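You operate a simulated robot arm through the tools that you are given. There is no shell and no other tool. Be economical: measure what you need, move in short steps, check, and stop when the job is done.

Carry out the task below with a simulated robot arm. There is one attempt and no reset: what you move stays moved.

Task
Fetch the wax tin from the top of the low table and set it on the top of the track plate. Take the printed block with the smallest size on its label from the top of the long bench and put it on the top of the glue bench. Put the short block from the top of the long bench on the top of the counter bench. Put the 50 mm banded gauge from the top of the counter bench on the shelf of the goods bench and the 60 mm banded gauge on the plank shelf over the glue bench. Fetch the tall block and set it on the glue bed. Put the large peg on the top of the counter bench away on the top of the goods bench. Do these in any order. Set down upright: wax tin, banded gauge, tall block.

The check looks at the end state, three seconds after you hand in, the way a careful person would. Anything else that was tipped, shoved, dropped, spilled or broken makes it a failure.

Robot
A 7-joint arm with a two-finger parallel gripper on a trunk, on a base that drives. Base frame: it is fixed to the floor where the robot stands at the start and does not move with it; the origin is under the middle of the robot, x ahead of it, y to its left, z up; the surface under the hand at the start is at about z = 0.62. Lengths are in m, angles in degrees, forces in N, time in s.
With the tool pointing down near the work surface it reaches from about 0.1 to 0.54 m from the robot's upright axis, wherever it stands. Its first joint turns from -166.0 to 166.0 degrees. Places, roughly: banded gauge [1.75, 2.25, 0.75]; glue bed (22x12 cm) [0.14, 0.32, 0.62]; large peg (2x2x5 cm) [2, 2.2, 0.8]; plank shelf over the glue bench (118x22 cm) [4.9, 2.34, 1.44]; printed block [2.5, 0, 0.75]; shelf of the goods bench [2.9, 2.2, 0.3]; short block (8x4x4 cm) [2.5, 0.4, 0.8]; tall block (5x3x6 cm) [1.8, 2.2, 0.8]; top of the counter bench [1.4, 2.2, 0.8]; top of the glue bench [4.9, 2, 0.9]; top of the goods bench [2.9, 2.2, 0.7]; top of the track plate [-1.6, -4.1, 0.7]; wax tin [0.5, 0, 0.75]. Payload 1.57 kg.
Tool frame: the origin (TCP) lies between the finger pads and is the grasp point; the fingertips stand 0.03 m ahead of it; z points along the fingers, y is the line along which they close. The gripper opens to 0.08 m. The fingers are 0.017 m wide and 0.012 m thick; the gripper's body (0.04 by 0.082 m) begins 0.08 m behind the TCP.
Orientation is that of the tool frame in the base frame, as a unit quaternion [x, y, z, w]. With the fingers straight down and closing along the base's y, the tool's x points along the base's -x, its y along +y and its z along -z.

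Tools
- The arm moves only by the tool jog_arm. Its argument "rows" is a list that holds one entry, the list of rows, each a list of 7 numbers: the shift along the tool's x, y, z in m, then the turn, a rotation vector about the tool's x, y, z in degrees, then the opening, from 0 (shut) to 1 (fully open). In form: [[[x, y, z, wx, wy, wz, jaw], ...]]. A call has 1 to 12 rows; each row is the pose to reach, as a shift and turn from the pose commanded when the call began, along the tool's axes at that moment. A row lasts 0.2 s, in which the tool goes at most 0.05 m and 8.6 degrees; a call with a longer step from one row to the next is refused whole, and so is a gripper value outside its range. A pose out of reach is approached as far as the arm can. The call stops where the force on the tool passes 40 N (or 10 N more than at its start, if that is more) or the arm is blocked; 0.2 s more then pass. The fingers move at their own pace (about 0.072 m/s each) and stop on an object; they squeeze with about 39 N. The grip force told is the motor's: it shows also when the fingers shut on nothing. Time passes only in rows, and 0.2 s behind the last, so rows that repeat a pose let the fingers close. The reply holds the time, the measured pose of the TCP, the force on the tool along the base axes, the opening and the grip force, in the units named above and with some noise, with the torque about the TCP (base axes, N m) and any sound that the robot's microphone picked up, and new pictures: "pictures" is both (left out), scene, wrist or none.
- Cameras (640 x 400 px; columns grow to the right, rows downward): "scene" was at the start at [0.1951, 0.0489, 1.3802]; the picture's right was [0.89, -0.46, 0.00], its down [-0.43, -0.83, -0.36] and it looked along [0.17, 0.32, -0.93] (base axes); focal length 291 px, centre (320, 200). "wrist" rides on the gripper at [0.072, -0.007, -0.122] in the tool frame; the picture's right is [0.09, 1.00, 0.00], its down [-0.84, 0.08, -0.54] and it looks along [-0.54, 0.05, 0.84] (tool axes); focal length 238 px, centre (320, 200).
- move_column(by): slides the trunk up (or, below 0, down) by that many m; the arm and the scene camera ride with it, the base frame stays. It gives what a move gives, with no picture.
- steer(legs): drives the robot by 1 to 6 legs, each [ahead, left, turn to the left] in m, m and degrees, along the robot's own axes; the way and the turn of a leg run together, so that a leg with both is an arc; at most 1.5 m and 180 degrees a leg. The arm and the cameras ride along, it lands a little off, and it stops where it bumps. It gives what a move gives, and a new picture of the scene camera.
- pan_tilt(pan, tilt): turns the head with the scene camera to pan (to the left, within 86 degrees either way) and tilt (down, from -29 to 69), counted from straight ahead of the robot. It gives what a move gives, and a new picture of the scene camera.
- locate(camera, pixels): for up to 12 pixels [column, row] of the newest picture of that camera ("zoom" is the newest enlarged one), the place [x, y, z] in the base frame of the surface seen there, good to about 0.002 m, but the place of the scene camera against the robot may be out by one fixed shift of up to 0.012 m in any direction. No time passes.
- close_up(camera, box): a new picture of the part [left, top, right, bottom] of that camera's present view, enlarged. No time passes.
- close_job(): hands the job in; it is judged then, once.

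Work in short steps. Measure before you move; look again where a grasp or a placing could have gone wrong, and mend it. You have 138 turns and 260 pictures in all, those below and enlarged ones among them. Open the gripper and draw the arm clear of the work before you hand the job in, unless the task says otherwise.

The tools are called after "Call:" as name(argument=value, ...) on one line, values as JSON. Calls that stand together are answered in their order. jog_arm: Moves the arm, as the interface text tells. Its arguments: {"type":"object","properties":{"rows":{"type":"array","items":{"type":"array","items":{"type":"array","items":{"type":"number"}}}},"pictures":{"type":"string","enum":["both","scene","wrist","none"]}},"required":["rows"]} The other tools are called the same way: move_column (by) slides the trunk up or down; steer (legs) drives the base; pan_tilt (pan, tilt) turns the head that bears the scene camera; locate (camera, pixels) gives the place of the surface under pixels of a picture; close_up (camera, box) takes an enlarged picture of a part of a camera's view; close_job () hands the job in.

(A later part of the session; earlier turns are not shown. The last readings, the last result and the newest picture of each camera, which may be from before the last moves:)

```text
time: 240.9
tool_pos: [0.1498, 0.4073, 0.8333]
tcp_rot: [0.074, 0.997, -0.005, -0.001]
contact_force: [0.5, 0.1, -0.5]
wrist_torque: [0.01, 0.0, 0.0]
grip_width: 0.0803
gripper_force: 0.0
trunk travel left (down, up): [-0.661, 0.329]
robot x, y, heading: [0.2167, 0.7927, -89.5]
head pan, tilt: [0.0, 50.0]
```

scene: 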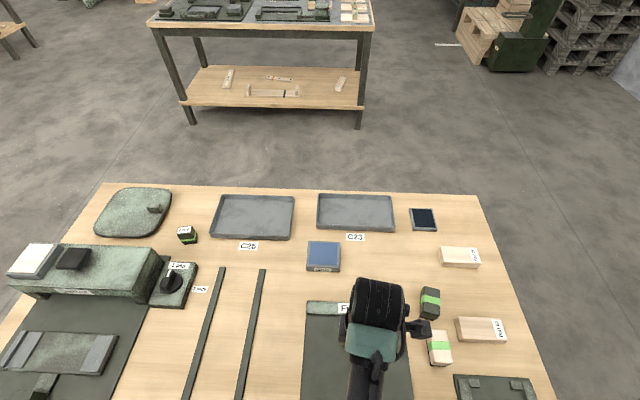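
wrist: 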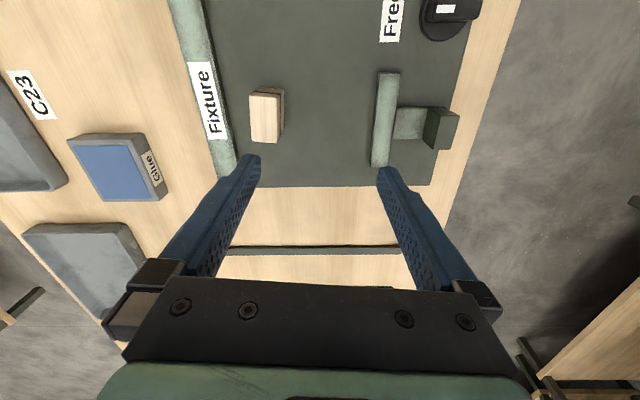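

The tall block stands on the bed. I raise the column and drive back to the counter bench's right part for the peg.

Call:
move_column(by=0.17)

Call:
steer(legs=[[-0.49, 0, 0], [0, 0, 89.5], [1.5, 0, 0], [0.05, 0, 0], [0, 0, 90]])

Call:
pan_tilt(pan=-10, tilt=50)

```text
time: 242.8
tool_pos: [0.1506, 0.4062, 1.0028]
tcp_rot: [0.074, 0.997, -0.005, -0.001]
contact_force: [0.4, 0.4, -0.3]
wrist_torque: [-0.01, -0.01, 0.0]
grip_width: 0.0797
gripper_force: 0.1
trunk travel left (down, up): [-0.831, 0.159]
robot x, y, heading: [0.2177, 0.7943, -88.9]
head pan, tilt: [0.0, 50.0]
```

```text
time: 260.8
tool_pos: [1.8184, 1.6437, 1.0024]
tcp_rot: [0.997, -0.079, 0.0, -0.006]
contact_force: [0.3, 0.8, -0.4]
wrist_torque: [0.02, 0.0, 0.01]
grip_width: 0.08
gripper_force: 0.1
trunk travel left (down, up): [-0.831, 0.159]
robot x, y, heading: [1.7471, 1.2611, 90.1]
head pan, tilt: [0.0, 50.0]
```

scene: 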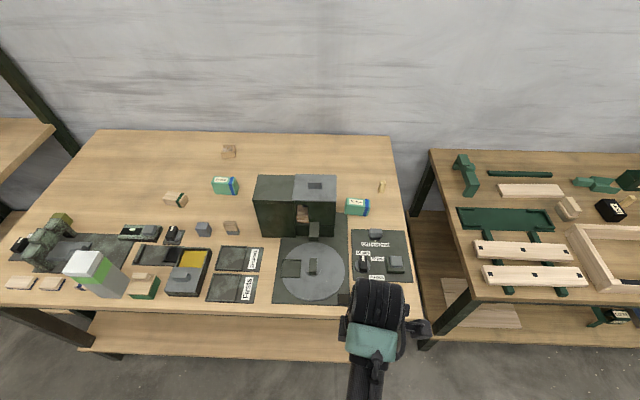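

```text
time: 261.5
tool_pos: [1.8205, 1.6454, 1.0027]
tcp_rot: [0.997, -0.078, 0.0, -0.005]
contact_force: [-0.3, 0.3, -0.2]
wrist_torque: [-0.01, -0.03, -0.01]
grip_width: 0.0799
gripper_force: 0.2
trunk travel left (down, up): [-0.831, 0.159]
robot x, y, heading: [1.7486, 1.2614, 90.2]
head pan, tilt: [-10.0, 50.0]
```

scene: 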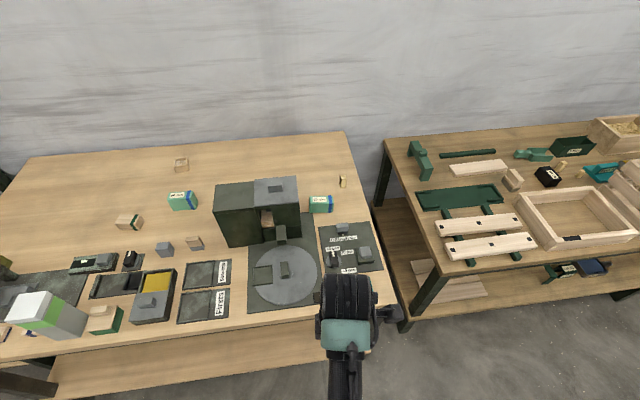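

I shift the hand right by 8 cm and drive in 0.51 to reach the peg at (1.965,2.205).

Call:
jog_arm(rows=[[[0.04, 0, 0, 0, 0, 0, 1], [0.08, 0, 0, 0, 0, 0, 1], [0.08, 0, 0, 0, 0, 0, 1]]], pictures="none")

Call:
steer(legs=[[0.5, 0, 0]])

```text
time: 262.3
tool_pos: [1.899, 1.6301, 1.0009]
tcp_rot: [0.997, -0.078, 0.002, -0.005]
contact_force: [-0.3, -0.4, -0.6]
wrist_torque: [-0.01, 0.03, -0.01]
grip_width: 0.08
gripper_force: 0.1
trunk travel left (down, up): [-0.831, 0.159]
robot x, y, heading: [1.7468, 1.2604, 90.1]
head pan, tilt: [-10.0, 50.0]
```

```text
time: 265.2
tool_pos: [1.8936, 2.1221, 1.0011]
tcp_rot: [0.997, -0.074, 0.0, -0.005]
contact_force: [-0.1, -1.0, -0.3]
wrist_torque: [0.0, 0.02, 0.0]
grip_width: 0.0801
gripper_force: 0.1
trunk travel left (down, up): [-0.831, 0.159]
robot x, y, heading: [1.7484, 1.7515, 90.8]
head pan, tilt: [-10.0, 50.0]
```

scene: 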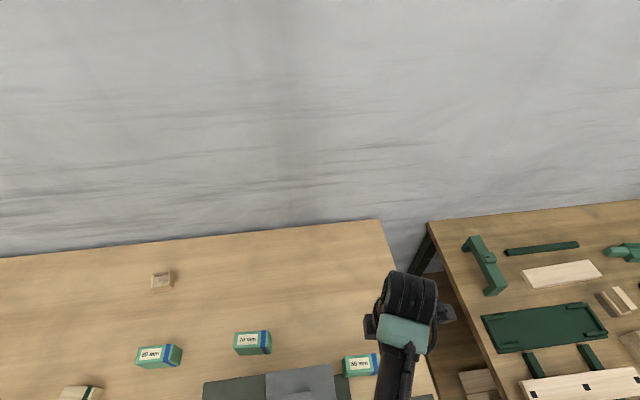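

Call:
jog_arm(rows=[[[0.02, -0.031, 0, 0, 0, 0, 1], [0.04, -0.062, 0, 0, 0, 0, 1], [0.058, -0.093, 0, 0, 0, 0, 1], [0.058, -0.093, 0, 0, 0, 0, 1]]], pictures="wrist")

Call:
close_up(camera="wrist", box=[240, 50, 400, 200])

```text
time: 266.2
tool_pos: [1.9647, 2.2053, 1.0042]
tcp_rot: [0.997, -0.073, 0.001, -0.006]
contact_force: [0.0, 0.3, -0.1]
wrist_torque: [-0.01, -0.02, 0.01]
grip_width: 0.0799
gripper_force: 0.1
trunk travel left (down, up): [-0.831, 0.159]
robot x, y, heading: [1.7452, 1.7463, 90.7]
head pan, tilt: [-10.0, 50.0]
```

wrist: 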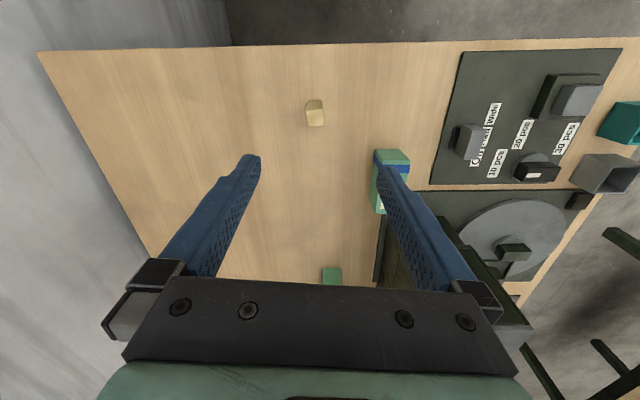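

```text
2.67 times, centred on (320, 125) of wrist
```

zoom: 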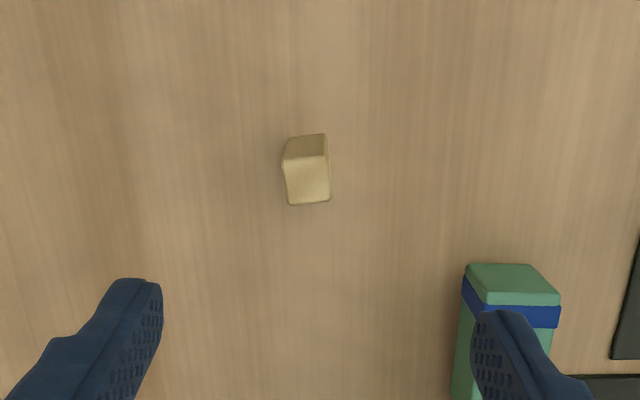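

Call:
locate(camera="zoom", pixels=[[287, 158], [327, 156], [290, 203], [328, 198], [308, 180], [470, 268], [530, 268], [480, 300], [558, 303], [490, 268]])

```text
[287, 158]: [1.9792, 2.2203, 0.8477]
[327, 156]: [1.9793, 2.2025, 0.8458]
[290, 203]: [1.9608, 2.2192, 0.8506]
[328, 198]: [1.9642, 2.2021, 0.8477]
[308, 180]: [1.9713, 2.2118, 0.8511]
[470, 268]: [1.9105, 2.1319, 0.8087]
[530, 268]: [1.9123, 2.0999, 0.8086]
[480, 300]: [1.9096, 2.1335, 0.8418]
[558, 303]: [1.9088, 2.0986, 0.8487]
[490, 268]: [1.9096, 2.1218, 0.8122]
```

Peg centre (1.971,2.211), top 0.85. I lower to z≈0.84, close and lift.

Call:
jog_arm(rows=[[[0.005, -0.007, 0.04, 0, 0, 0, 1], [0.005, -0.007, 0.08, 0, 0, 0, 1], [0.005, -0.007, 0.12, 0, 0, 0, 1], [0.005, -0.007, 0.163, 0, 0, 0, 1], [0.005, -0.007, 0.163, 0, 0, 0, 1], [0.005, -0.007, 0.163, 0, 0, 0, 0], [0.005, -0.007, 0.163, 0, 0, 0, 0], [0.005, -0.007, 0.163, 0, 0, 0, 0], [0.005, -0.007, 0.163, 0, 0, 0, 0], [0.005, -0.007, 0.163, 0, 0, 0, 0]]], pictures="wrist")

```text
time: 268.4
tool_pos: [1.9694, 2.2133, 0.8432]
tcp_rot: [0.997, -0.074, -0.001, -0.006]
contact_force: [1.0, -0.3, -0.4]
wrist_torque: [-0.01, 0.0, -0.03]
grip_width: 0.0186
gripper_force: 33.0
trunk travel left (down, up): [-0.831, 0.159]
robot x, y, heading: [1.7464, 1.7496, 90.4]
head pan, tilt: [-10.0, 50.0]
```

wrist: 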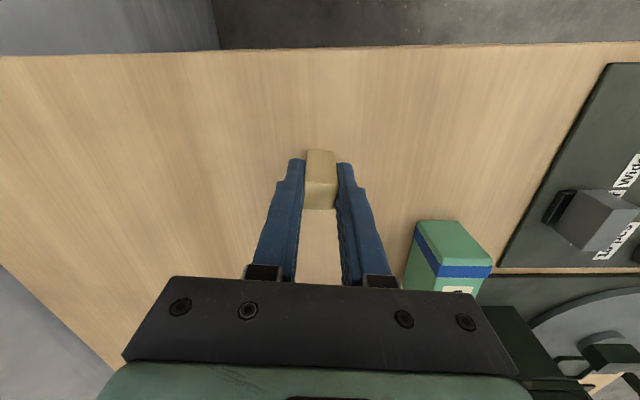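

Peg held. I lift, back out and move in front of the goods bench.

Call:
jog_arm(rows=[[[0, 0, -0.04, 0, 0, 0, 0], [0, 0, -0.08, 0, 0, 0, 0], [0, 0, -0.12, 0, 0, 0, 0], [0, 0.02, -0.15, 0, 0, 0, 0], [0, 0.05, -0.15, 0, 0, 0, 0], [0, 0.05, -0.15, 0, 0, 0, 0]]], pictures="none")

Call:
steer(legs=[[-0.5, 0, 0], [0, -0.75, 0]])

Call:
pan_tilt(pan=0, tilt=45)

```text
time: 269.8
tool_pos: [1.9624, 2.1612, 0.9899]
tcp_rot: [0.997, -0.074, 0.0, -0.005]
contact_force: [0.4, 0.6, 0.3]
wrist_torque: [-0.01, -0.04, -0.02]
grip_width: 0.0185
gripper_force: 33.5
trunk travel left (down, up): [-0.831, 0.159]
robot x, y, heading: [1.7488, 1.7459, 90.7]
head pan, tilt: [-10.0, 50.0]
```

```text
time: 276.4
tool_pos: [2.7216, 1.6823, 0.9906]
tcp_rot: [0.997, -0.074, 0.0, -0.005]
contact_force: [-0.8, -0.1, -0.7]
wrist_torque: [-0.01, 0.02, 0.01]
grip_width: 0.0185
gripper_force: 32.7
trunk travel left (down, up): [-0.831, 0.159]
robot x, y, heading: [2.5085, 1.2673, 90.6]
head pan, tilt: [-10.0, 50.0]
```

scene: 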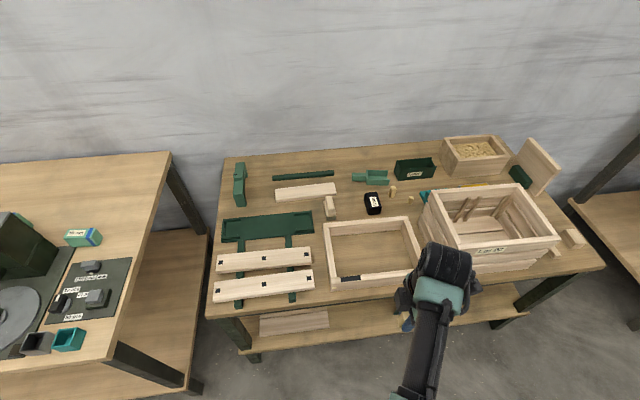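

```text
time: 277.1
tool_pos: [2.7215, 1.6822, 0.99]
tcp_rot: [0.997, -0.073, 0.001, -0.006]
contact_force: [1.0, 0.0, 0.7]
wrist_torque: [0.03, -0.02, 0.01]
grip_width: 0.0188
gripper_force: 33.2
trunk travel left (down, up): [-0.831, 0.159]
robot x, y, heading: [2.5041, 1.2676, 90.5]
head pan, tilt: [0.0, 45.0]
```

scene: 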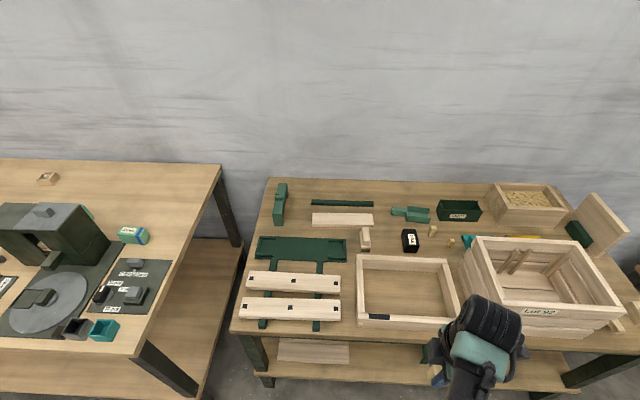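

I zoom and locate free spots on the goods bench top.

Call:
close_up(camera="scene", box=[240, 175, 500, 345])

Call:
locate(camera="scene", pixels=[[300, 228], [382, 222], [364, 246], [409, 250], [450, 255], [432, 231], [432, 242], [355, 262], [380, 258], [345, 285], [240, 330], [458, 325]])

```text
2.35 times, centred on (370, 260) of scene
```

zoom: 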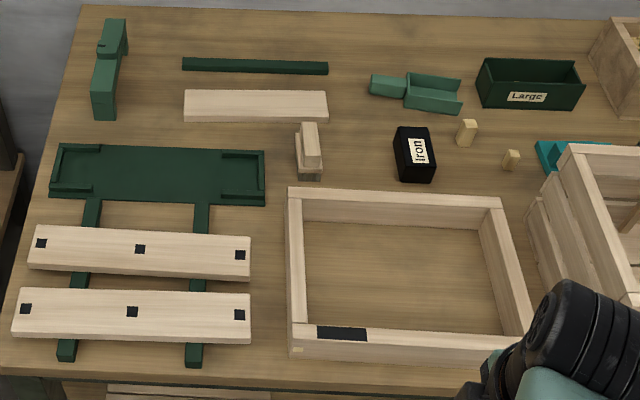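

```text
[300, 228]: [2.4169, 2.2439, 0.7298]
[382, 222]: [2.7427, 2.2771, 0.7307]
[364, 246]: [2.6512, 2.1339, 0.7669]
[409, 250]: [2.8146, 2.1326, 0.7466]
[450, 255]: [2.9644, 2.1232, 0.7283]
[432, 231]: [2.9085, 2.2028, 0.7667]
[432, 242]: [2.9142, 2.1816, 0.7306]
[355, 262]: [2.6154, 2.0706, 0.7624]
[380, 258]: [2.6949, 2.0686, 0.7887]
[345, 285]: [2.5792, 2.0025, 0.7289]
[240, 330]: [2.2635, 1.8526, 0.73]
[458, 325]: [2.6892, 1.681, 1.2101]
```

Goods top z≈0.719. A gap at about (2.735,2.155) between the small wood block and the iron box is free. I centre the hand, lower the column 0.08 and drive in.

Call:
jog_arm(rows=[[[-0.045, 0, 0, 0, 0, 0, 0], [-0.09, 0, 0, 0, 0, 0, 0], [-0.13, -0.01, 0, 0, 0, 0, 0], [-0.13, -0.01, 0, 0, 0, 0, 0]]], pictures="none")

Call:
move_column(by=-0.08)

Call:
steer(legs=[[0, -0.14, 0], [0.42, 0, 0]])

Call:
pan_tilt(pan=0, tilt=62)

```text
time: 278.1
tool_pos: [2.5953, 1.7114, 0.9932]
tcp_rot: [0.997, -0.073, 0.001, -0.006]
contact_force: [0.3, 0.1, -0.5]
wrist_torque: [-0.01, 0.02, -0.01]
grip_width: 0.0186
gripper_force: 33.1
trunk travel left (down, up): [-0.831, 0.159]
robot x, y, heading: [2.5072, 1.2715, 90.7]
head pan, tilt: [0.0, 45.0]
```

```text
time: 279.3
tool_pos: [2.5957, 1.7112, 0.9116]
tcp_rot: [0.997, -0.073, 0.0, -0.006]
contact_force: [0.1, 0.0, 0.1]
wrist_torque: [0.0, -0.01, 0.01]
grip_width: 0.0186
gripper_force: 33.0
trunk travel left (down, up): [-0.751, 0.239]
robot x, y, heading: [2.5052, 1.2698, 90.6]
head pan, tilt: [0.0, 45.0]
```

```text
time: 282.9
tool_pos: [2.7291, 2.1458, 0.9121]
tcp_rot: [0.997, -0.071, 0.001, -0.005]
contact_force: [-0.3, 0.3, -0.3]
wrist_torque: [0.01, 0.01, -0.03]
grip_width: 0.0183
gripper_force: 32.9
trunk travel left (down, up): [-0.751, 0.239]
robot x, y, heading: [2.6409, 1.7058, 90.9]
head pan, tilt: [0.0, 45.0]
```

scene: 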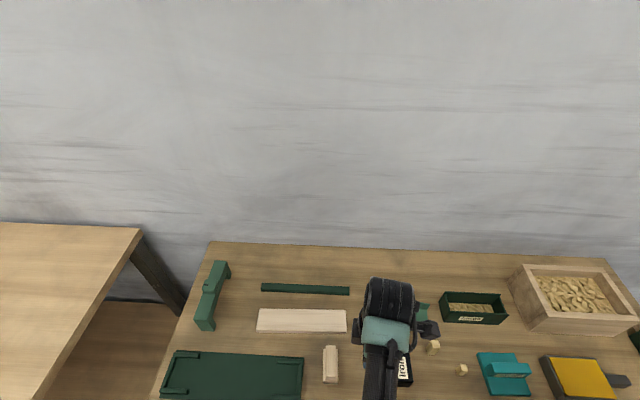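

```text
time: 283.7
tool_pos: [2.7293, 2.1463, 0.9125]
tcp_rot: [0.997, -0.071, 0.001, -0.006]
contact_force: [0.7, -0.5, -1.1]
wrist_torque: [0.0, 0.01, 0.02]
grip_width: 0.0186
gripper_force: 32.9
trunk travel left (down, up): [-0.751, 0.239]
robot x, y, heading: [2.6425, 1.7065, 91.2]
head pan, tilt: [0.0, 62.0]
```

scene: 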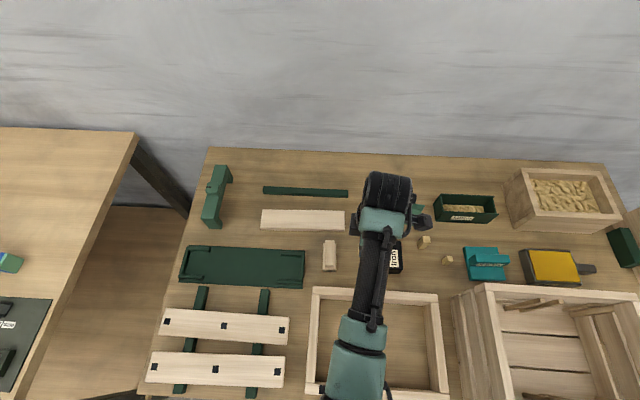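

I check the wrist view of the gap below.

Call:
close_up(camera="wrist", box=[120, 0, 520, 280])

Call:
locate(camera="zoom", pixels=[[320, 240], [250, 200], [400, 200], [320, 80], [320, 150], [200, 230], [450, 230]])

```text
1.43 times, centred on (320, 140) of wrist
```

zoom: 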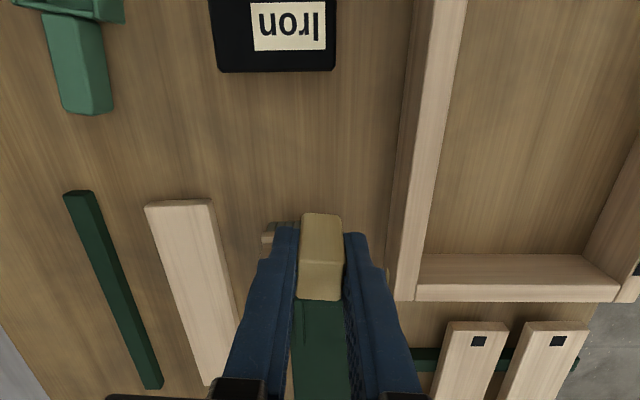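

```text
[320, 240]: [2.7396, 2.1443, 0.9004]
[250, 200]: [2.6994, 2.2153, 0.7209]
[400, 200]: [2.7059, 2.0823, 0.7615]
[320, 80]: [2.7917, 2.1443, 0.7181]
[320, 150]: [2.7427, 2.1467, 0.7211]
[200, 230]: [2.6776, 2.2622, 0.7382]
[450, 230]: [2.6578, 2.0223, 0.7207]
```

The gap is free. I lower the peg to just above the bench, then creep to contact.

Call:
jog_arm(rows=[[[0.012, -0.008, 0.04, 0, 0, 0, 0], [0.012, -0.008, 0.08, 0, 0, 0, 0], [0.012, -0.008, 0.12, 0, 0, 0, 0], [0.012, -0.008, 0.143, 0, 0, 0, 0], [0.012, -0.008, 0.143, 0, 0, 0, 0]]], pictures="none")

Call:
jog_arm(rows=[[[0, 0, 0.003, 0, 0, 0, 0], [0, 0, 0.006, 0, 0, 0, 0], [0, 0, 0.006, 0, 0, 0, 0]]], pictures="none")

```text
time: 284.9
tool_pos: [2.7444, 2.1555, 0.7684]
tcp_rot: [0.997, -0.071, 0.0, -0.006]
contact_force: [-0.4, -0.3, 0.2]
wrist_torque: [-0.04, 0.0, 0.03]
grip_width: 0.0187
gripper_force: 32.7
trunk travel left (down, up): [-0.751, 0.239]
robot x, y, heading: [2.6422, 1.6997, 90.8]
head pan, tilt: [0.0, 62.0]
```

```text
time: 285.7
tool_pos: [2.7439, 2.1545, 0.7638]
tcp_rot: [0.997, -0.071, 0.001, -0.006]
contact_force: [0.9, -1.7, 4.9]
wrist_torque: [-0.1, 0.02, 0.04]
grip_width: 0.0187
gripper_force: 33.2
trunk travel left (down, up): [-0.751, 0.239]
robot x, y, heading: [2.6389, 1.7063, 91.0]
head pan, tilt: [0.0, 62.0]
```

Touching. I release and rise.

Call:
jog_arm(rows=[[[0, 0, 0, 0, 0, 0, 0.5], [0, 0, 0, 0, 0, 0, 0.5], [0, 0, 0, 0, 0, 0, 0.5], [0, 0, -0.03, 0, 0, 0, 0.5], [0, 0, -0.07, 0, 0, 0, 0.5], [0, 0, -0.11, 0, 0, 0, 0.8], [0, 0, -0.15, 0, 0, 0, 1], [0, 0.03, -0.15, 0, 0, 0, 1]]])

```text
time: 287.5
tool_pos: [2.7375, 2.1204, 0.9131]
tcp_rot: [0.998, -0.07, 0.0, -0.006]
contact_force: [-0.4, 0.1, 0.4]
wrist_torque: [-0.01, -0.02, 0.01]
grip_width: 0.0798
gripper_force: 0.0
trunk travel left (down, up): [-0.751, 0.239]
robot x, y, heading: [2.6474, 1.7037, 91.1]
head pan, tilt: [0.0, 62.0]
```

scene: 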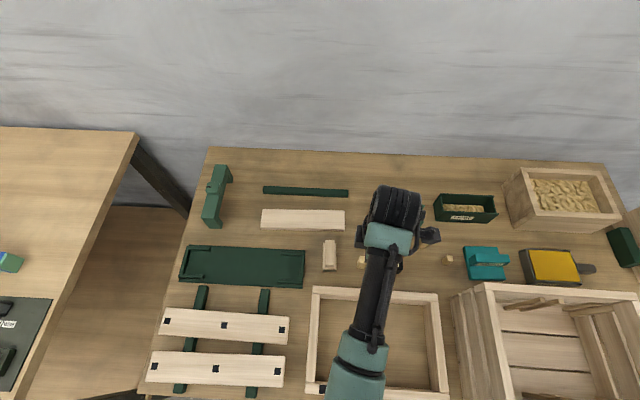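
wrist: 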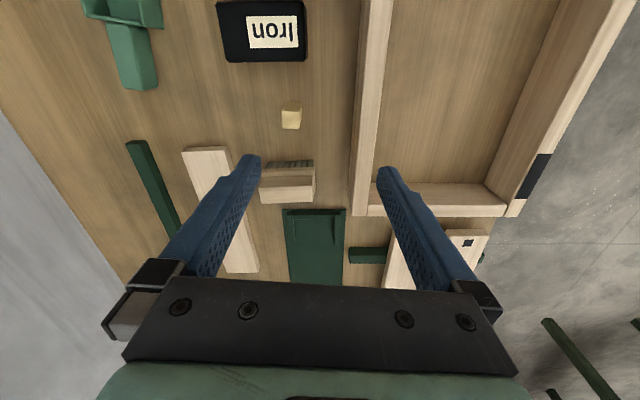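

The peg stands on the goods bench. Next is the 50 mm gauge: I'll grip it with the tool pitched 45° so it can go under the goods bench top. Back to the counter.

Call:
move_column(by=0.08)

Call:
steer(legs=[[-0.44, 0, 0], [0, 0.88, -0.8], [0.47, 0, 0]])

```text
time: 288.6
tool_pos: [2.7385, 2.1221, 0.9937]
tcp_rot: [0.998, -0.07, 0.0, -0.005]
contact_force: [-0.6, 0.3, -0.6]
wrist_torque: [0.0, 0.02, 0.03]
grip_width: 0.0799
gripper_force: 0.1
trunk travel left (down, up): [-0.831, 0.159]
robot x, y, heading: [2.642, 1.7039, 91.0]
head pan, tilt: [0.0, 62.0]
```

```text
time: 297.9
tool_pos: [1.9014, 2.1643, 0.9932]
tcp_rot: [0.996, -0.093, 0.001, -0.006]
contact_force: [0.2, -0.1, 0.8]
wrist_torque: [0.01, 0.0, 0.0]
grip_width: 0.0801
gripper_force: 0.1
trunk travel left (down, up): [-0.831, 0.159]
robot x, y, heading: [1.7862, 1.7546, 88.8]
head pan, tilt: [0.0, 62.0]
```

scene: 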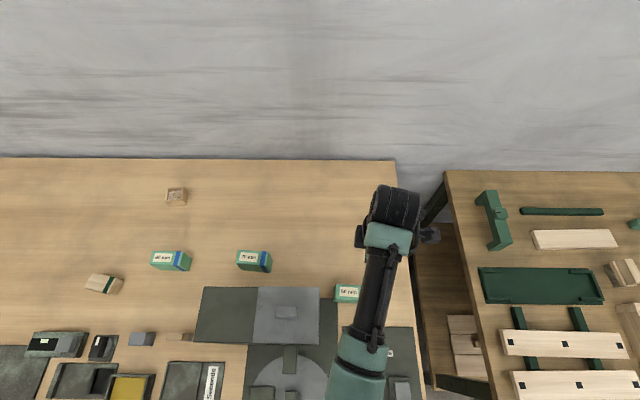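

I bring the hand to the east of the gauge and look.

Call:
jog_arm(rows=[[[0.03, 0.02, 0, 0, 0, -4, 1], [0.058, 0.038, 0, 0, 0, -8, 1], [0.058, 0.038, 0, 0, 0, -8, 1]]], pictures="wrist")

Call:
close_up(camera="wrist", box=[220, 100, 420, 280])

```text
time: 298.7
tool_pos: [1.9528, 2.1159, 0.9939]
tcp_rot: [1.0, -0.021, 0.001, -0.005]
contact_force: [-0.3, 0.5, -0.3]
wrist_torque: [0.0, 0.01, -0.02]
grip_width: 0.0798
gripper_force: 0.0
trunk travel left (down, up): [-0.831, 0.159]
robot x, y, heading: [1.788, 1.7536, 88.5]
head pan, tilt: [0.0, 62.0]
```

wrist: 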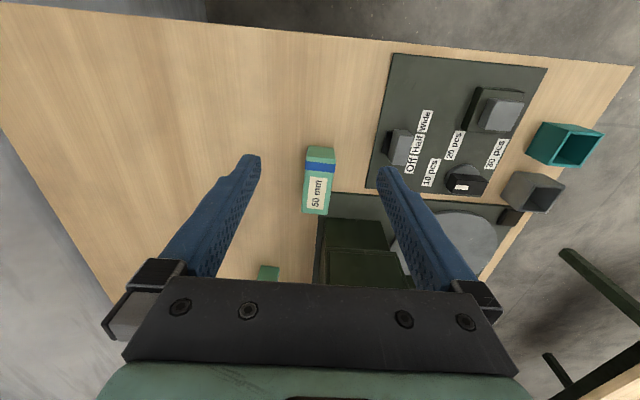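

```text
2.22 times, centred on (320, 190) of wrist
```

zoom: 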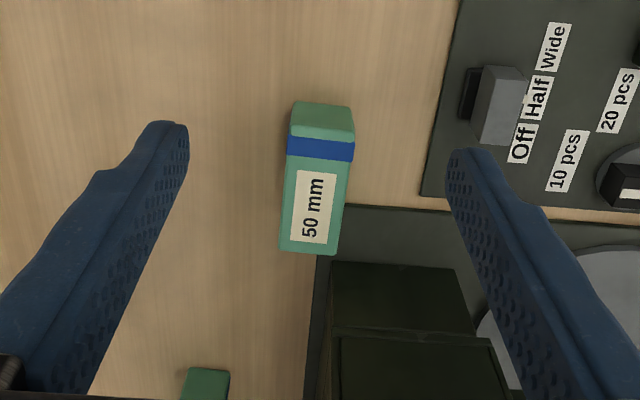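

Call:
locate(camera="zoom", pixels=[[292, 130], [352, 140], [285, 245], [334, 252], [318, 190], [295, 104], [350, 107], [478, 60], [370, 230], [340, 300]])

```text
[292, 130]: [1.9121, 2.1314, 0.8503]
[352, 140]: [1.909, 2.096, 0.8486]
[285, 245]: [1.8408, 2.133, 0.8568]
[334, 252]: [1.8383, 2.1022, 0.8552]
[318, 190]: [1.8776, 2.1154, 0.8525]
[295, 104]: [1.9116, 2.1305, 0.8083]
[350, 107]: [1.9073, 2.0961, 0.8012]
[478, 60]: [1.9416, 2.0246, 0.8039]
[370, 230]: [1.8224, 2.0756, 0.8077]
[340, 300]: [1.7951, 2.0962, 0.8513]
```

Gauge: x 1.838–1.912, y 2.099–2.132, top 0.853. I pitch the tool 45° (pointing −x and down) a bit east of it.

Call:
jog_arm(rows=[[[0.01, 0, 0, 0, -8, 0, 0.75], [0.02, 0, 0, 0, -16, 0, 0.75], [0.03, 0, 0, 0, -24, 0, 0.75], [0.04, 0, 0, 0, -32, 0, 0.75], [0.04, 0, 0, 0, -40, 0, 0.75], [0.04, 0, 0, 0, -45, 0, 0.75], [0.04, 0, 0, 0, -45, 0, 0.75]]], pictures="none")

Call:
move_column(by=-0.11)

Call:
close_up(camera="scene", box=[240, 150, 480, 350])

```text
time: 300.3
tool_pos: [1.9918, 2.1147, 0.9929]
tcp_rot: [0.924, -0.019, -0.381, -0.014]
contact_force: [-0.8, 0.1, -0.3]
wrist_torque: [0.0, 0.0, -0.02]
grip_width: 0.0598
gripper_force: 0.1
trunk travel left (down, up): [-0.831, 0.159]
robot x, y, heading: [1.7865, 1.7534, 88.7]
head pan, tilt: [0.0, 62.0]
```

```text
time: 301.7
tool_pos: [1.9926, 2.1137, 0.8822]
tcp_rot: [0.924, -0.019, -0.382, -0.014]
contact_force: [-0.1, 0.2, 0.1]
wrist_torque: [0.04, 0.01, 0.0]
grip_width: 0.0598
gripper_force: 0.1
trunk travel left (down, up): [-0.721, 0.269]
robot x, y, heading: [1.7878, 1.7535, 88.5]
head pan, tilt: [0.0, 62.0]
```

```text
2.00 times, centred on (360, 250) of scene
```

zoom: 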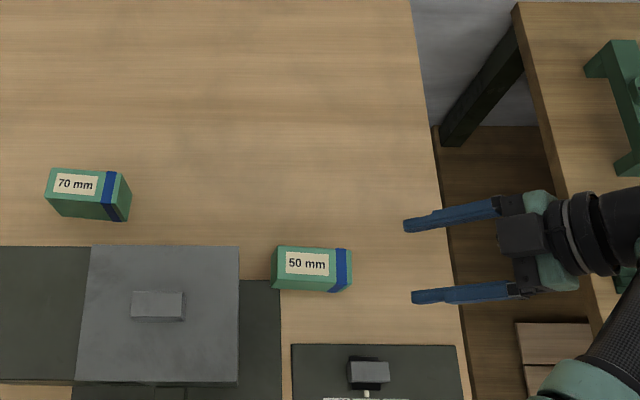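

The fingers straddle the gauge line. I lower 4 cm and advance 10.5 cm along −x.

Call:
jog_arm(rows=[[[0.0283, -0.002, 0.0283, 0, 0, 0, 0.75], [0.0036, -0.002, 0.053, 0, 0, 0, 0.75], [-0.0211, -0.002, 0.0777, 0, 0, 0, 0.75], [-0.0459, -0.002, 0.1025, 0, 0, 0, 0.75], [-0.0459, -0.002, 0.1025, 0, 0, 0, 0.75]]], pictures="wrist")

Call:
close_up(camera="scene", box=[240, 180, 480, 350])

```text
time: 302.9
tool_pos: [1.8859, 2.1221, 0.843]
tcp_rot: [0.924, -0.018, -0.382, -0.013]
contact_force: [0.1, -0.8, -0.5]
wrist_torque: [0.0, 0.01, -0.01]
grip_width: 0.0601
gripper_force: 0.1
trunk travel left (down, up): [-0.721, 0.269]
robot x, y, heading: [1.7891, 1.7516, 88.4]
head pan, tilt: [0.0, 62.0]
```

wrist: 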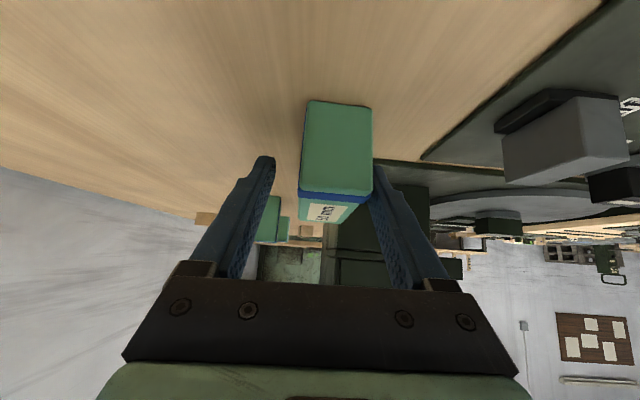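

```text
2.35 times, centred on (360, 265) of scene
```

zoom: 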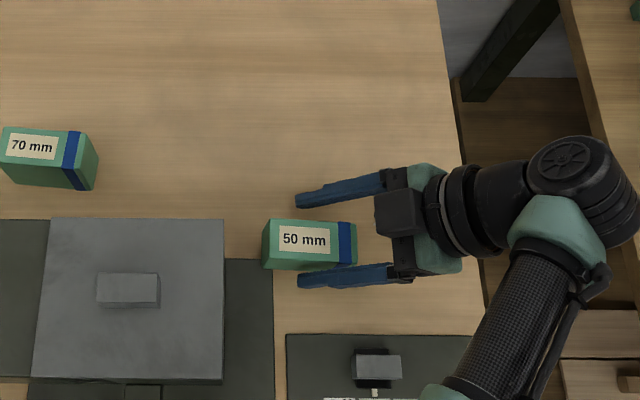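

The hand is 6 mm too far in y. I correct it and close.

Call:
jog_arm(rows=[[[0, 0.006, 0, 0, 0, 0, 0.75], [0, 0.006, 0, 0, 0, 0, 0.75], [0, 0.006, 0, 0, 0, 0, 0], [0, 0.006, 0, 0, 0, 0, 0], [0, 0.006, 0, 0, 0, 0, 0], [0, 0.006, 0, 0, 0, 0, 0]]], pictures="none")

Call:
jog_arm(rows=[[[-0.014, 0, -0.014, 0, 0, 0, 0], [-0.028, 0, -0.028, 0, 0, 0, 0], [-0.056, 0, -0.056, 0, 0, 0, 0], [-0.084, 0, -0.084, 0, 0, 0, 0], [-0.084, 0, -0.084, 0, 0, 0, 0]]], pictures="wrist")

```text
time: 304.3
tool_pos: [1.8863, 2.1168, 0.8442]
tcp_rot: [0.924, -0.018, -0.381, -0.014]
contact_force: [1.2, 0.7, 0.4]
wrist_torque: [-0.04, 0.17, -0.02]
grip_width: 0.0358
gripper_force: 39.4
trunk travel left (down, up): [-0.721, 0.269]
robot x, y, heading: [1.7898, 1.7527, 88.4]
head pan, tilt: [0.0, 62.0]
```

```text
time: 305.5
tool_pos: [1.8864, 2.1136, 0.9604]
tcp_rot: [0.924, -0.018, -0.382, -0.013]
contact_force: [-0.3, 0.2, -3.8]
wrist_torque: [-0.02, -0.05, 0.01]
grip_width: 0.0359
gripper_force: 39.1
trunk travel left (down, up): [-0.721, 0.269]
robot x, y, heading: [1.7874, 1.7552, 88.7]
head pan, tilt: [0.0, 62.0]
```

wrist: 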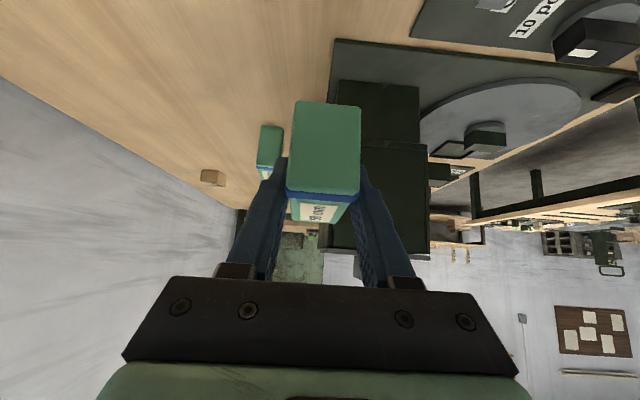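

The 50 mm gauge is held upright. I shift right a bit, back out, go before the goods bench and look at its shelf.

Call:
jog_arm(rows=[[[0.0212, 0, -0.0212, 0, 0, 0, 0], [0.0212, 0, -0.0212, 0, 0, 0, 0]]], pictures="none")

Call:
steer(legs=[[-0.55, 0, 1.2], [-0.1, 0, 0], [0, -0.95, 0]])

Call:
pan_tilt(pan=0, tilt=50)

```text
time: 306.1
tool_pos: [1.9172, 2.1116, 0.9574]
tcp_rot: [0.924, -0.017, -0.381, -0.013]
contact_force: [-1.2, 0.0, -3.7]
wrist_torque: [-0.01, -0.06, -0.01]
grip_width: 0.0359
gripper_force: 38.9
trunk travel left (down, up): [-0.721, 0.269]
robot x, y, heading: [1.789, 1.7517, 88.3]
head pan, tilt: [0.0, 62.0]
```

```text
time: 314.6
tool_pos: [2.8322, 1.4845, 0.9589]
tcp_rot: [0.924, 0.008, -0.382, -0.002]
contact_force: [0.3, -0.2, -3.9]
wrist_torque: [-0.02, -0.02, 0.02]
grip_width: 0.0362
gripper_force: 38.9
trunk travel left (down, up): [-0.721, 0.269]
robot x, y, heading: [2.7271, 1.1135, 91.9]
head pan, tilt: [0.0, 62.0]
```

scene: 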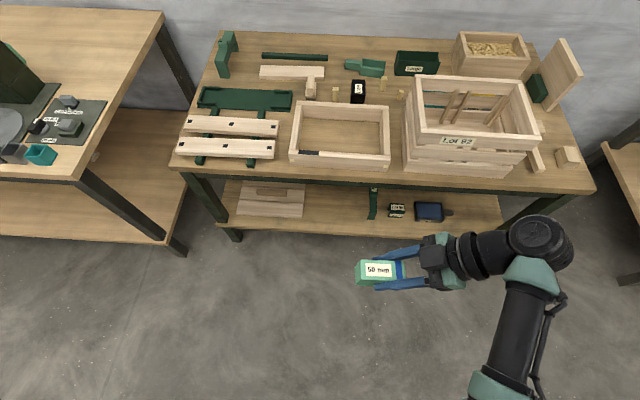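

```text
time: 315.3
tool_pos: [2.8334, 1.4846, 0.9586]
tcp_rot: [0.924, 0.008, -0.382, -0.002]
contact_force: [-0.3, -0.1, -3.3]
wrist_torque: [0.02, -0.01, -0.03]
grip_width: 0.0361
gripper_force: 38.7
trunk travel left (down, up): [-0.721, 0.269]
robot x, y, heading: [2.7248, 1.1166, 92.0]
head pan, tilt: [0.0, 50.0]
```

scene: 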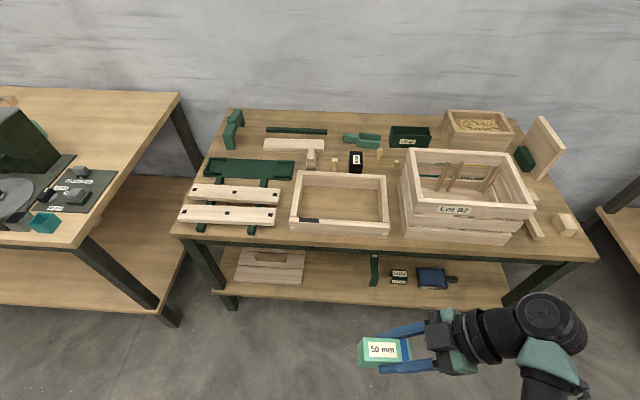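

Call:
locate(camera="scene", pixels=[[340, 285], [340, 268], [330, 292], [372, 284], [303, 280], [340, 248], [340, 240], [230, 290], [260, 275], [375, 262]])

Call:
close_up(camera="scene", box=[210, 220, 480, 310])

```text
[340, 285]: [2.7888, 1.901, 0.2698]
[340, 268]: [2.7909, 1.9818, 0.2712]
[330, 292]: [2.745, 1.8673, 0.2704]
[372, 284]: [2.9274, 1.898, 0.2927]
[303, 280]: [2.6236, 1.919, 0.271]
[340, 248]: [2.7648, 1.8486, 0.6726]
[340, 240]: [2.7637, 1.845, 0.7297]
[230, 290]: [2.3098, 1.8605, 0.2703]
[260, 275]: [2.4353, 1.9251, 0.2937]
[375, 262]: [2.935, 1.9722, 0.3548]
```

```text
2.37 times, centred on (345, 265) of scene
```

zoom: 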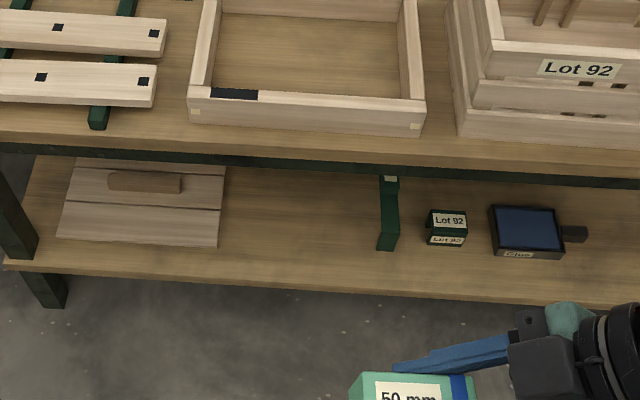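

Shelf z≈0.26, front edge y≈1.855, free between x 2.62 and 2.90. I yaw the tool −90° so it points toward +y, moving it forward slightly.

Call:
jog_arm(rows=[[[-0.005, -0.01, 0.005, 5.6, 0, 5.6, 0], [-0.01, -0.02, 0.01, 11.2, 0, 11.2, 0], [-0.015, -0.03, 0.015, 16.8, 0, 16.8, 0], [-0.02, -0.04, 0.02, 22.4, 0, 22.4, 0], [-0.025, -0.05, 0.025, 28, 0, 28, 0], [-0.03, -0.06, 0.03, 33.6, 0, 33.6, 0], [-0.035, -0.07, 0.035, 39.2, 0, 39.2, 0], [-0.04, -0.08, 0.04, 44.8, 0, 44.8, 0], [-0.046, -0.09, 0.046, 50.4, 0, 50.4, 0], [-0.052, -0.1, 0.052, 56, 0, 56, 0], [-0.058, -0.115, 0.058, 61.6, 0, 61.6, 0], [-0.058, -0.115, 0.058, 63.6, 0, 63.6, 0]]])

```text
time: 317.9
tool_pos: [2.7499, 1.5987, 0.9589]
tcp_rot: [0.656, -0.647, -0.276, -0.273]
contact_force: [-0.6, -0.7, -3.6]
wrist_torque: [-0.02, -0.02, 0.04]
grip_width: 0.0357
gripper_force: 38.6
trunk travel left (down, up): [-0.721, 0.269]
robot x, y, heading: [2.7193, 1.1206, 91.9]
head pan, tilt: [0.0, 50.0]
```

scene: 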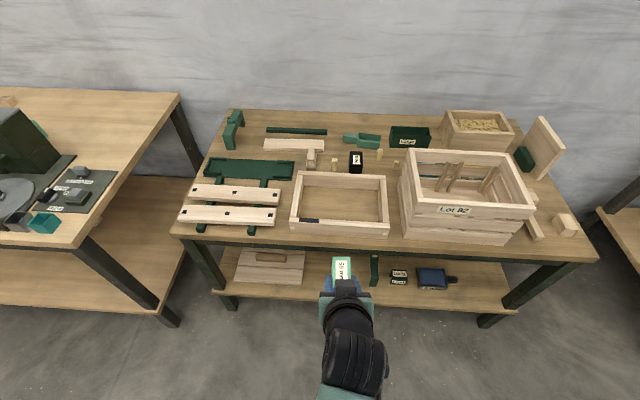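
wrist: 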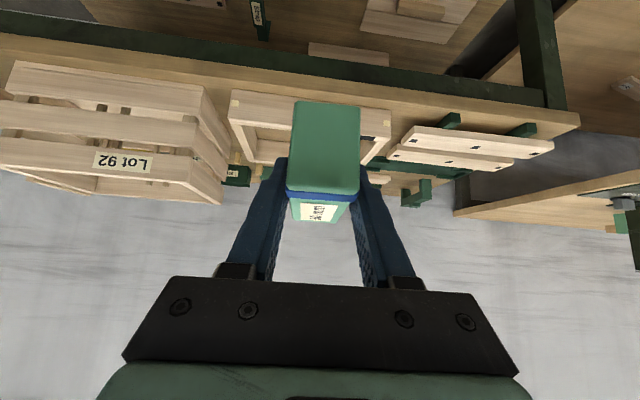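

Nicely oriented. I lower the column 0.60 in front of the bench.

Call:
move_column(by=-0.59)

Call:
pan_tilt(pan=0, tilt=35)

```text
refused: -0.59 is not a number from -0.4 to 0.4
```

```text
time: 318.7
tool_pos: [2.7496, 1.5991, 0.9575]
tcp_rot: [0.657, -0.647, -0.275, -0.273]
contact_force: [-0.5, 0.3, -4.5]
wrist_torque: [-0.06, 0.01, 0.0]
grip_width: 0.0357
gripper_force: 39.1
trunk travel left (down, up): [-0.721, 0.269]
robot x, y, heading: [2.721, 1.1144, 91.9]
head pan, tilt: [0.0, 35.0]
```

scene: 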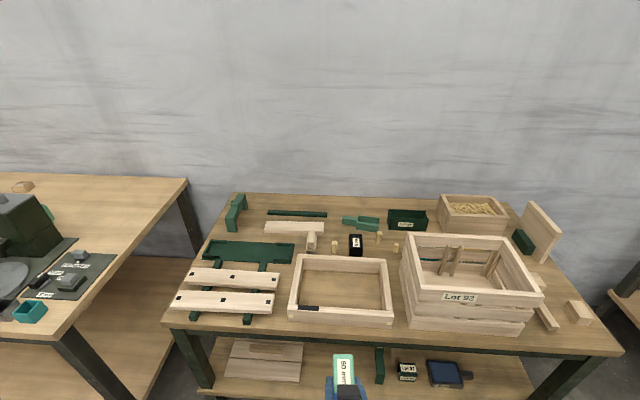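

The column moves 0.4 at most per call; I do it in two calls.

Call:
move_column(by=-0.3)

Call:
move_column(by=-0.29)

Call:
pan_tilt(pan=0, tilt=40)

```text
time: 321.7
tool_pos: [2.75, 1.5975, 0.6575]
tcp_rot: [0.657, -0.647, -0.275, -0.273]
contact_force: [0.2, -0.4, -4.5]
wrist_torque: [-0.09, 0.0, -0.03]
grip_width: 0.0356
gripper_force: 38.9
trunk travel left (down, up): [-0.421, 0.569]
robot x, y, heading: [2.7258, 1.1156, 91.9]
head pan, tilt: [0.0, 35.0]
```

```text
time: 324.6
tool_pos: [2.749, 1.5972, 0.3683]
tcp_rot: [0.657, -0.647, -0.275, -0.273]
contact_force: [-0.2, 0.1, -4.4]
wrist_torque: [-0.03, -0.02, 0.0]
grip_width: 0.0356
gripper_force: 39.2
trunk travel left (down, up): [-0.131, 0.859]
robot x, y, heading: [2.7199, 1.1174, 91.9]
head pan, tilt: [0.0, 35.0]
```

```text
time: 325.2
tool_pos: [2.7494, 1.598, 0.3688]
tcp_rot: [0.656, -0.647, -0.275, -0.273]
contact_force: [0.8, 0.1, -2.8]
wrist_torque: [-0.05, 0.01, 0.01]
grip_width: 0.0358
gripper_force: 39.3
trunk travel left (down, up): [-0.131, 0.859]
robot x, y, heading: [2.724, 1.1184, 92.1]
head pan, tilt: [0.0, 40.0]
```

scene: 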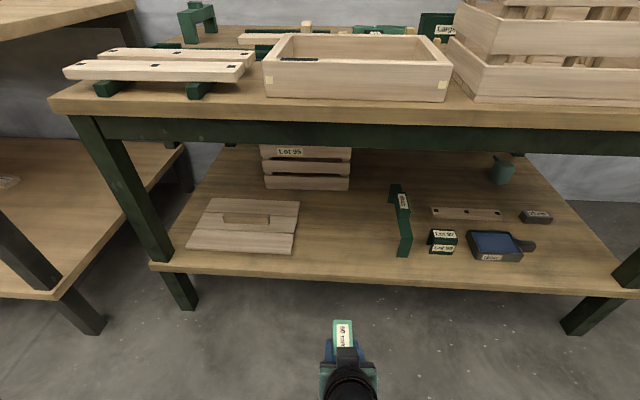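

The shelf spot ahead is clear. I drive 0.31 ahead.

Call:
steer(legs=[[0.31, 0, -1]])

Call:
close_up(camera="wrist", box=[0, 0, 640, 400])

```text
time: 327.3
tool_pos: [2.7465, 1.9013, 0.3691]
tcp_rot: [0.654, -0.65, -0.274, -0.274]
contact_force: [-0.5, -0.3, -2.7]
wrist_torque: [-0.07, -0.04, 0.02]
grip_width: 0.0355
gripper_force: 39.1
trunk travel left (down, up): [-0.131, 0.859]
robot x, y, heading: [2.7212, 1.4247, 91.1]
head pan, tilt: [0.0, 40.0]
```

scene: 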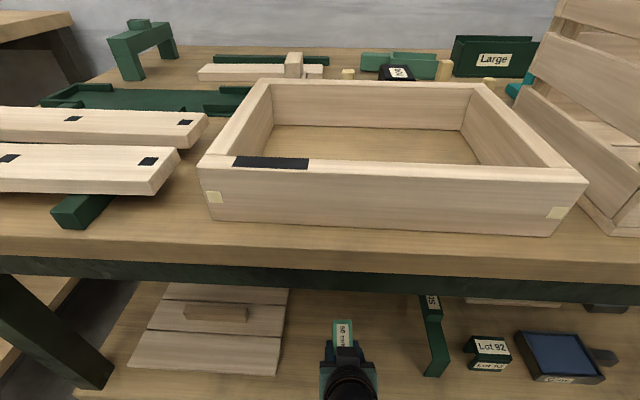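

```text
1.00 times, centred on (320, 200) of wrist (not enlarged: the box is as wide or as high as the picture)
```

zoom: 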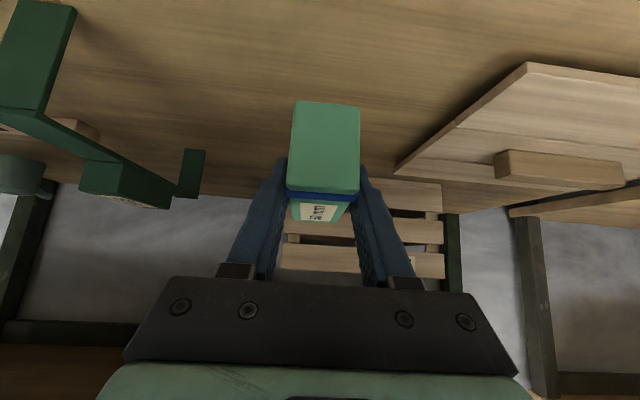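

I move 3 cm deeper and lower 5.8 cm, then creep to contact.

Call:
jog_arm(rows=[[[-0.0212, 0, 0.0212, 0, 0, 0, 0], [-0.0002, 0, 0.0422, 0, 0, 0, 0], [0.0198, 0, 0.0622, 0, 0, 0, 0], [0.0198, 0, 0.0622, 0, 0, 0, 0]]], pictures="none")

Call:
jog_arm(rows=[[[0.0014, 0, 0.0014, 0, 0, 0, 0], [0.0028, 0, 0.0028, 0, 0, 0, 0], [0.0042, 0, 0.0042, 0, 0, 0, 0], [0.0042, 0, 0.0042, 0, 0, 0, 0]]], pictures="none")

```text
time: 328.3
tool_pos: [2.7452, 1.9346, 0.3104]
tcp_rot: [0.654, -0.65, -0.274, -0.274]
contact_force: [-0.9, -0.8, -4.0]
wrist_torque: [-0.06, -0.02, 0.0]
grip_width: 0.0357
gripper_force: 38.6
trunk travel left (down, up): [-0.131, 0.859]
robot x, y, heading: [2.7187, 1.4243, 91.2]
head pan, tilt: [0.0, 40.0]
```

```text
time: 329.3
tool_pos: [2.7458, 1.9333, 0.3054]
tcp_rot: [0.653, -0.651, -0.273, -0.275]
contact_force: [-0.7, -0.6, -2.7]
wrist_torque: [-0.06, 0.02, -0.02]
grip_width: 0.0359
gripper_force: 38.4
trunk travel left (down, up): [-0.131, 0.859]
robot x, y, heading: [2.7181, 1.4212, 91.3]
head pan, tilt: [0.0, 40.0]
```

Call:
jog_arm(rows=[[[0.0014, 0, 0.0014, 0, 0, 0, 0], [0.0028, 0, 0.0028, 0, 0, 0, 0], [0.0028, 0, 0.0028, 0, 0, 0, 0]]], pictures="none")

```text
time: 330.1
tool_pos: [2.7459, 1.9344, 0.3043]
tcp_rot: [0.652, -0.649, -0.276, -0.277]
contact_force: [-1.5, -6.2, 23.2]
wrist_torque: [-1.01, 0.28, 0.0]
grip_width: 0.036
gripper_force: 38.6
trunk travel left (down, up): [-0.131, 0.859]
robot x, y, heading: [2.7174, 1.4247, 91.2]
head pan, tilt: [0.0, 40.0]
```

Contact. I ease off, open, and retreat along the tool axis.

Call:
jog_arm(rows=[[[-0.001, 0, -0.001, 0, 0, 0, 0], [-0.001, 0, -0.001, 0, 0, 0, 0.75], [-0.001, 0, -0.001, 0, 0, 0, 0.75], [-0.001, 0, -0.001, 0, 0, 0, 0.75], [0.01, 0, -0.03, 0, 0, 0, 0.75], [0.03, 0, -0.06, 0, 0, 0, 0.75], [0.05, 0, -0.09, 0, 0, 0, 0.75], [0.05, 0, -0.09, 0, 0, 0, 0.75]]])

```text
time: 331.9
tool_pos: [2.7466, 1.8357, 0.3289]
tcp_rot: [0.653, -0.65, -0.274, -0.275]
contact_force: [0.2, -0.1, -0.3]
wrist_torque: [-0.03, -0.01, 0.0]
grip_width: 0.0601
gripper_force: 0.1
trunk travel left (down, up): [-0.131, 0.859]
robot x, y, heading: [2.7163, 1.4201, 91.2]
head pan, tilt: [0.0, 40.0]
```

scene: 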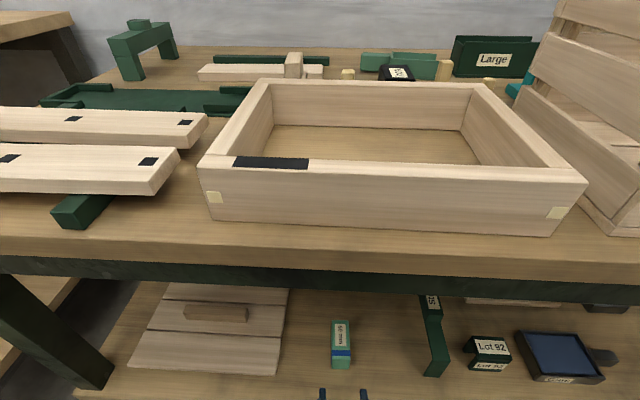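
wrist: 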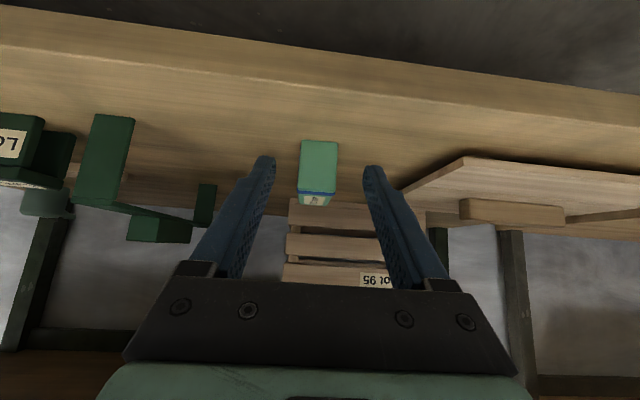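

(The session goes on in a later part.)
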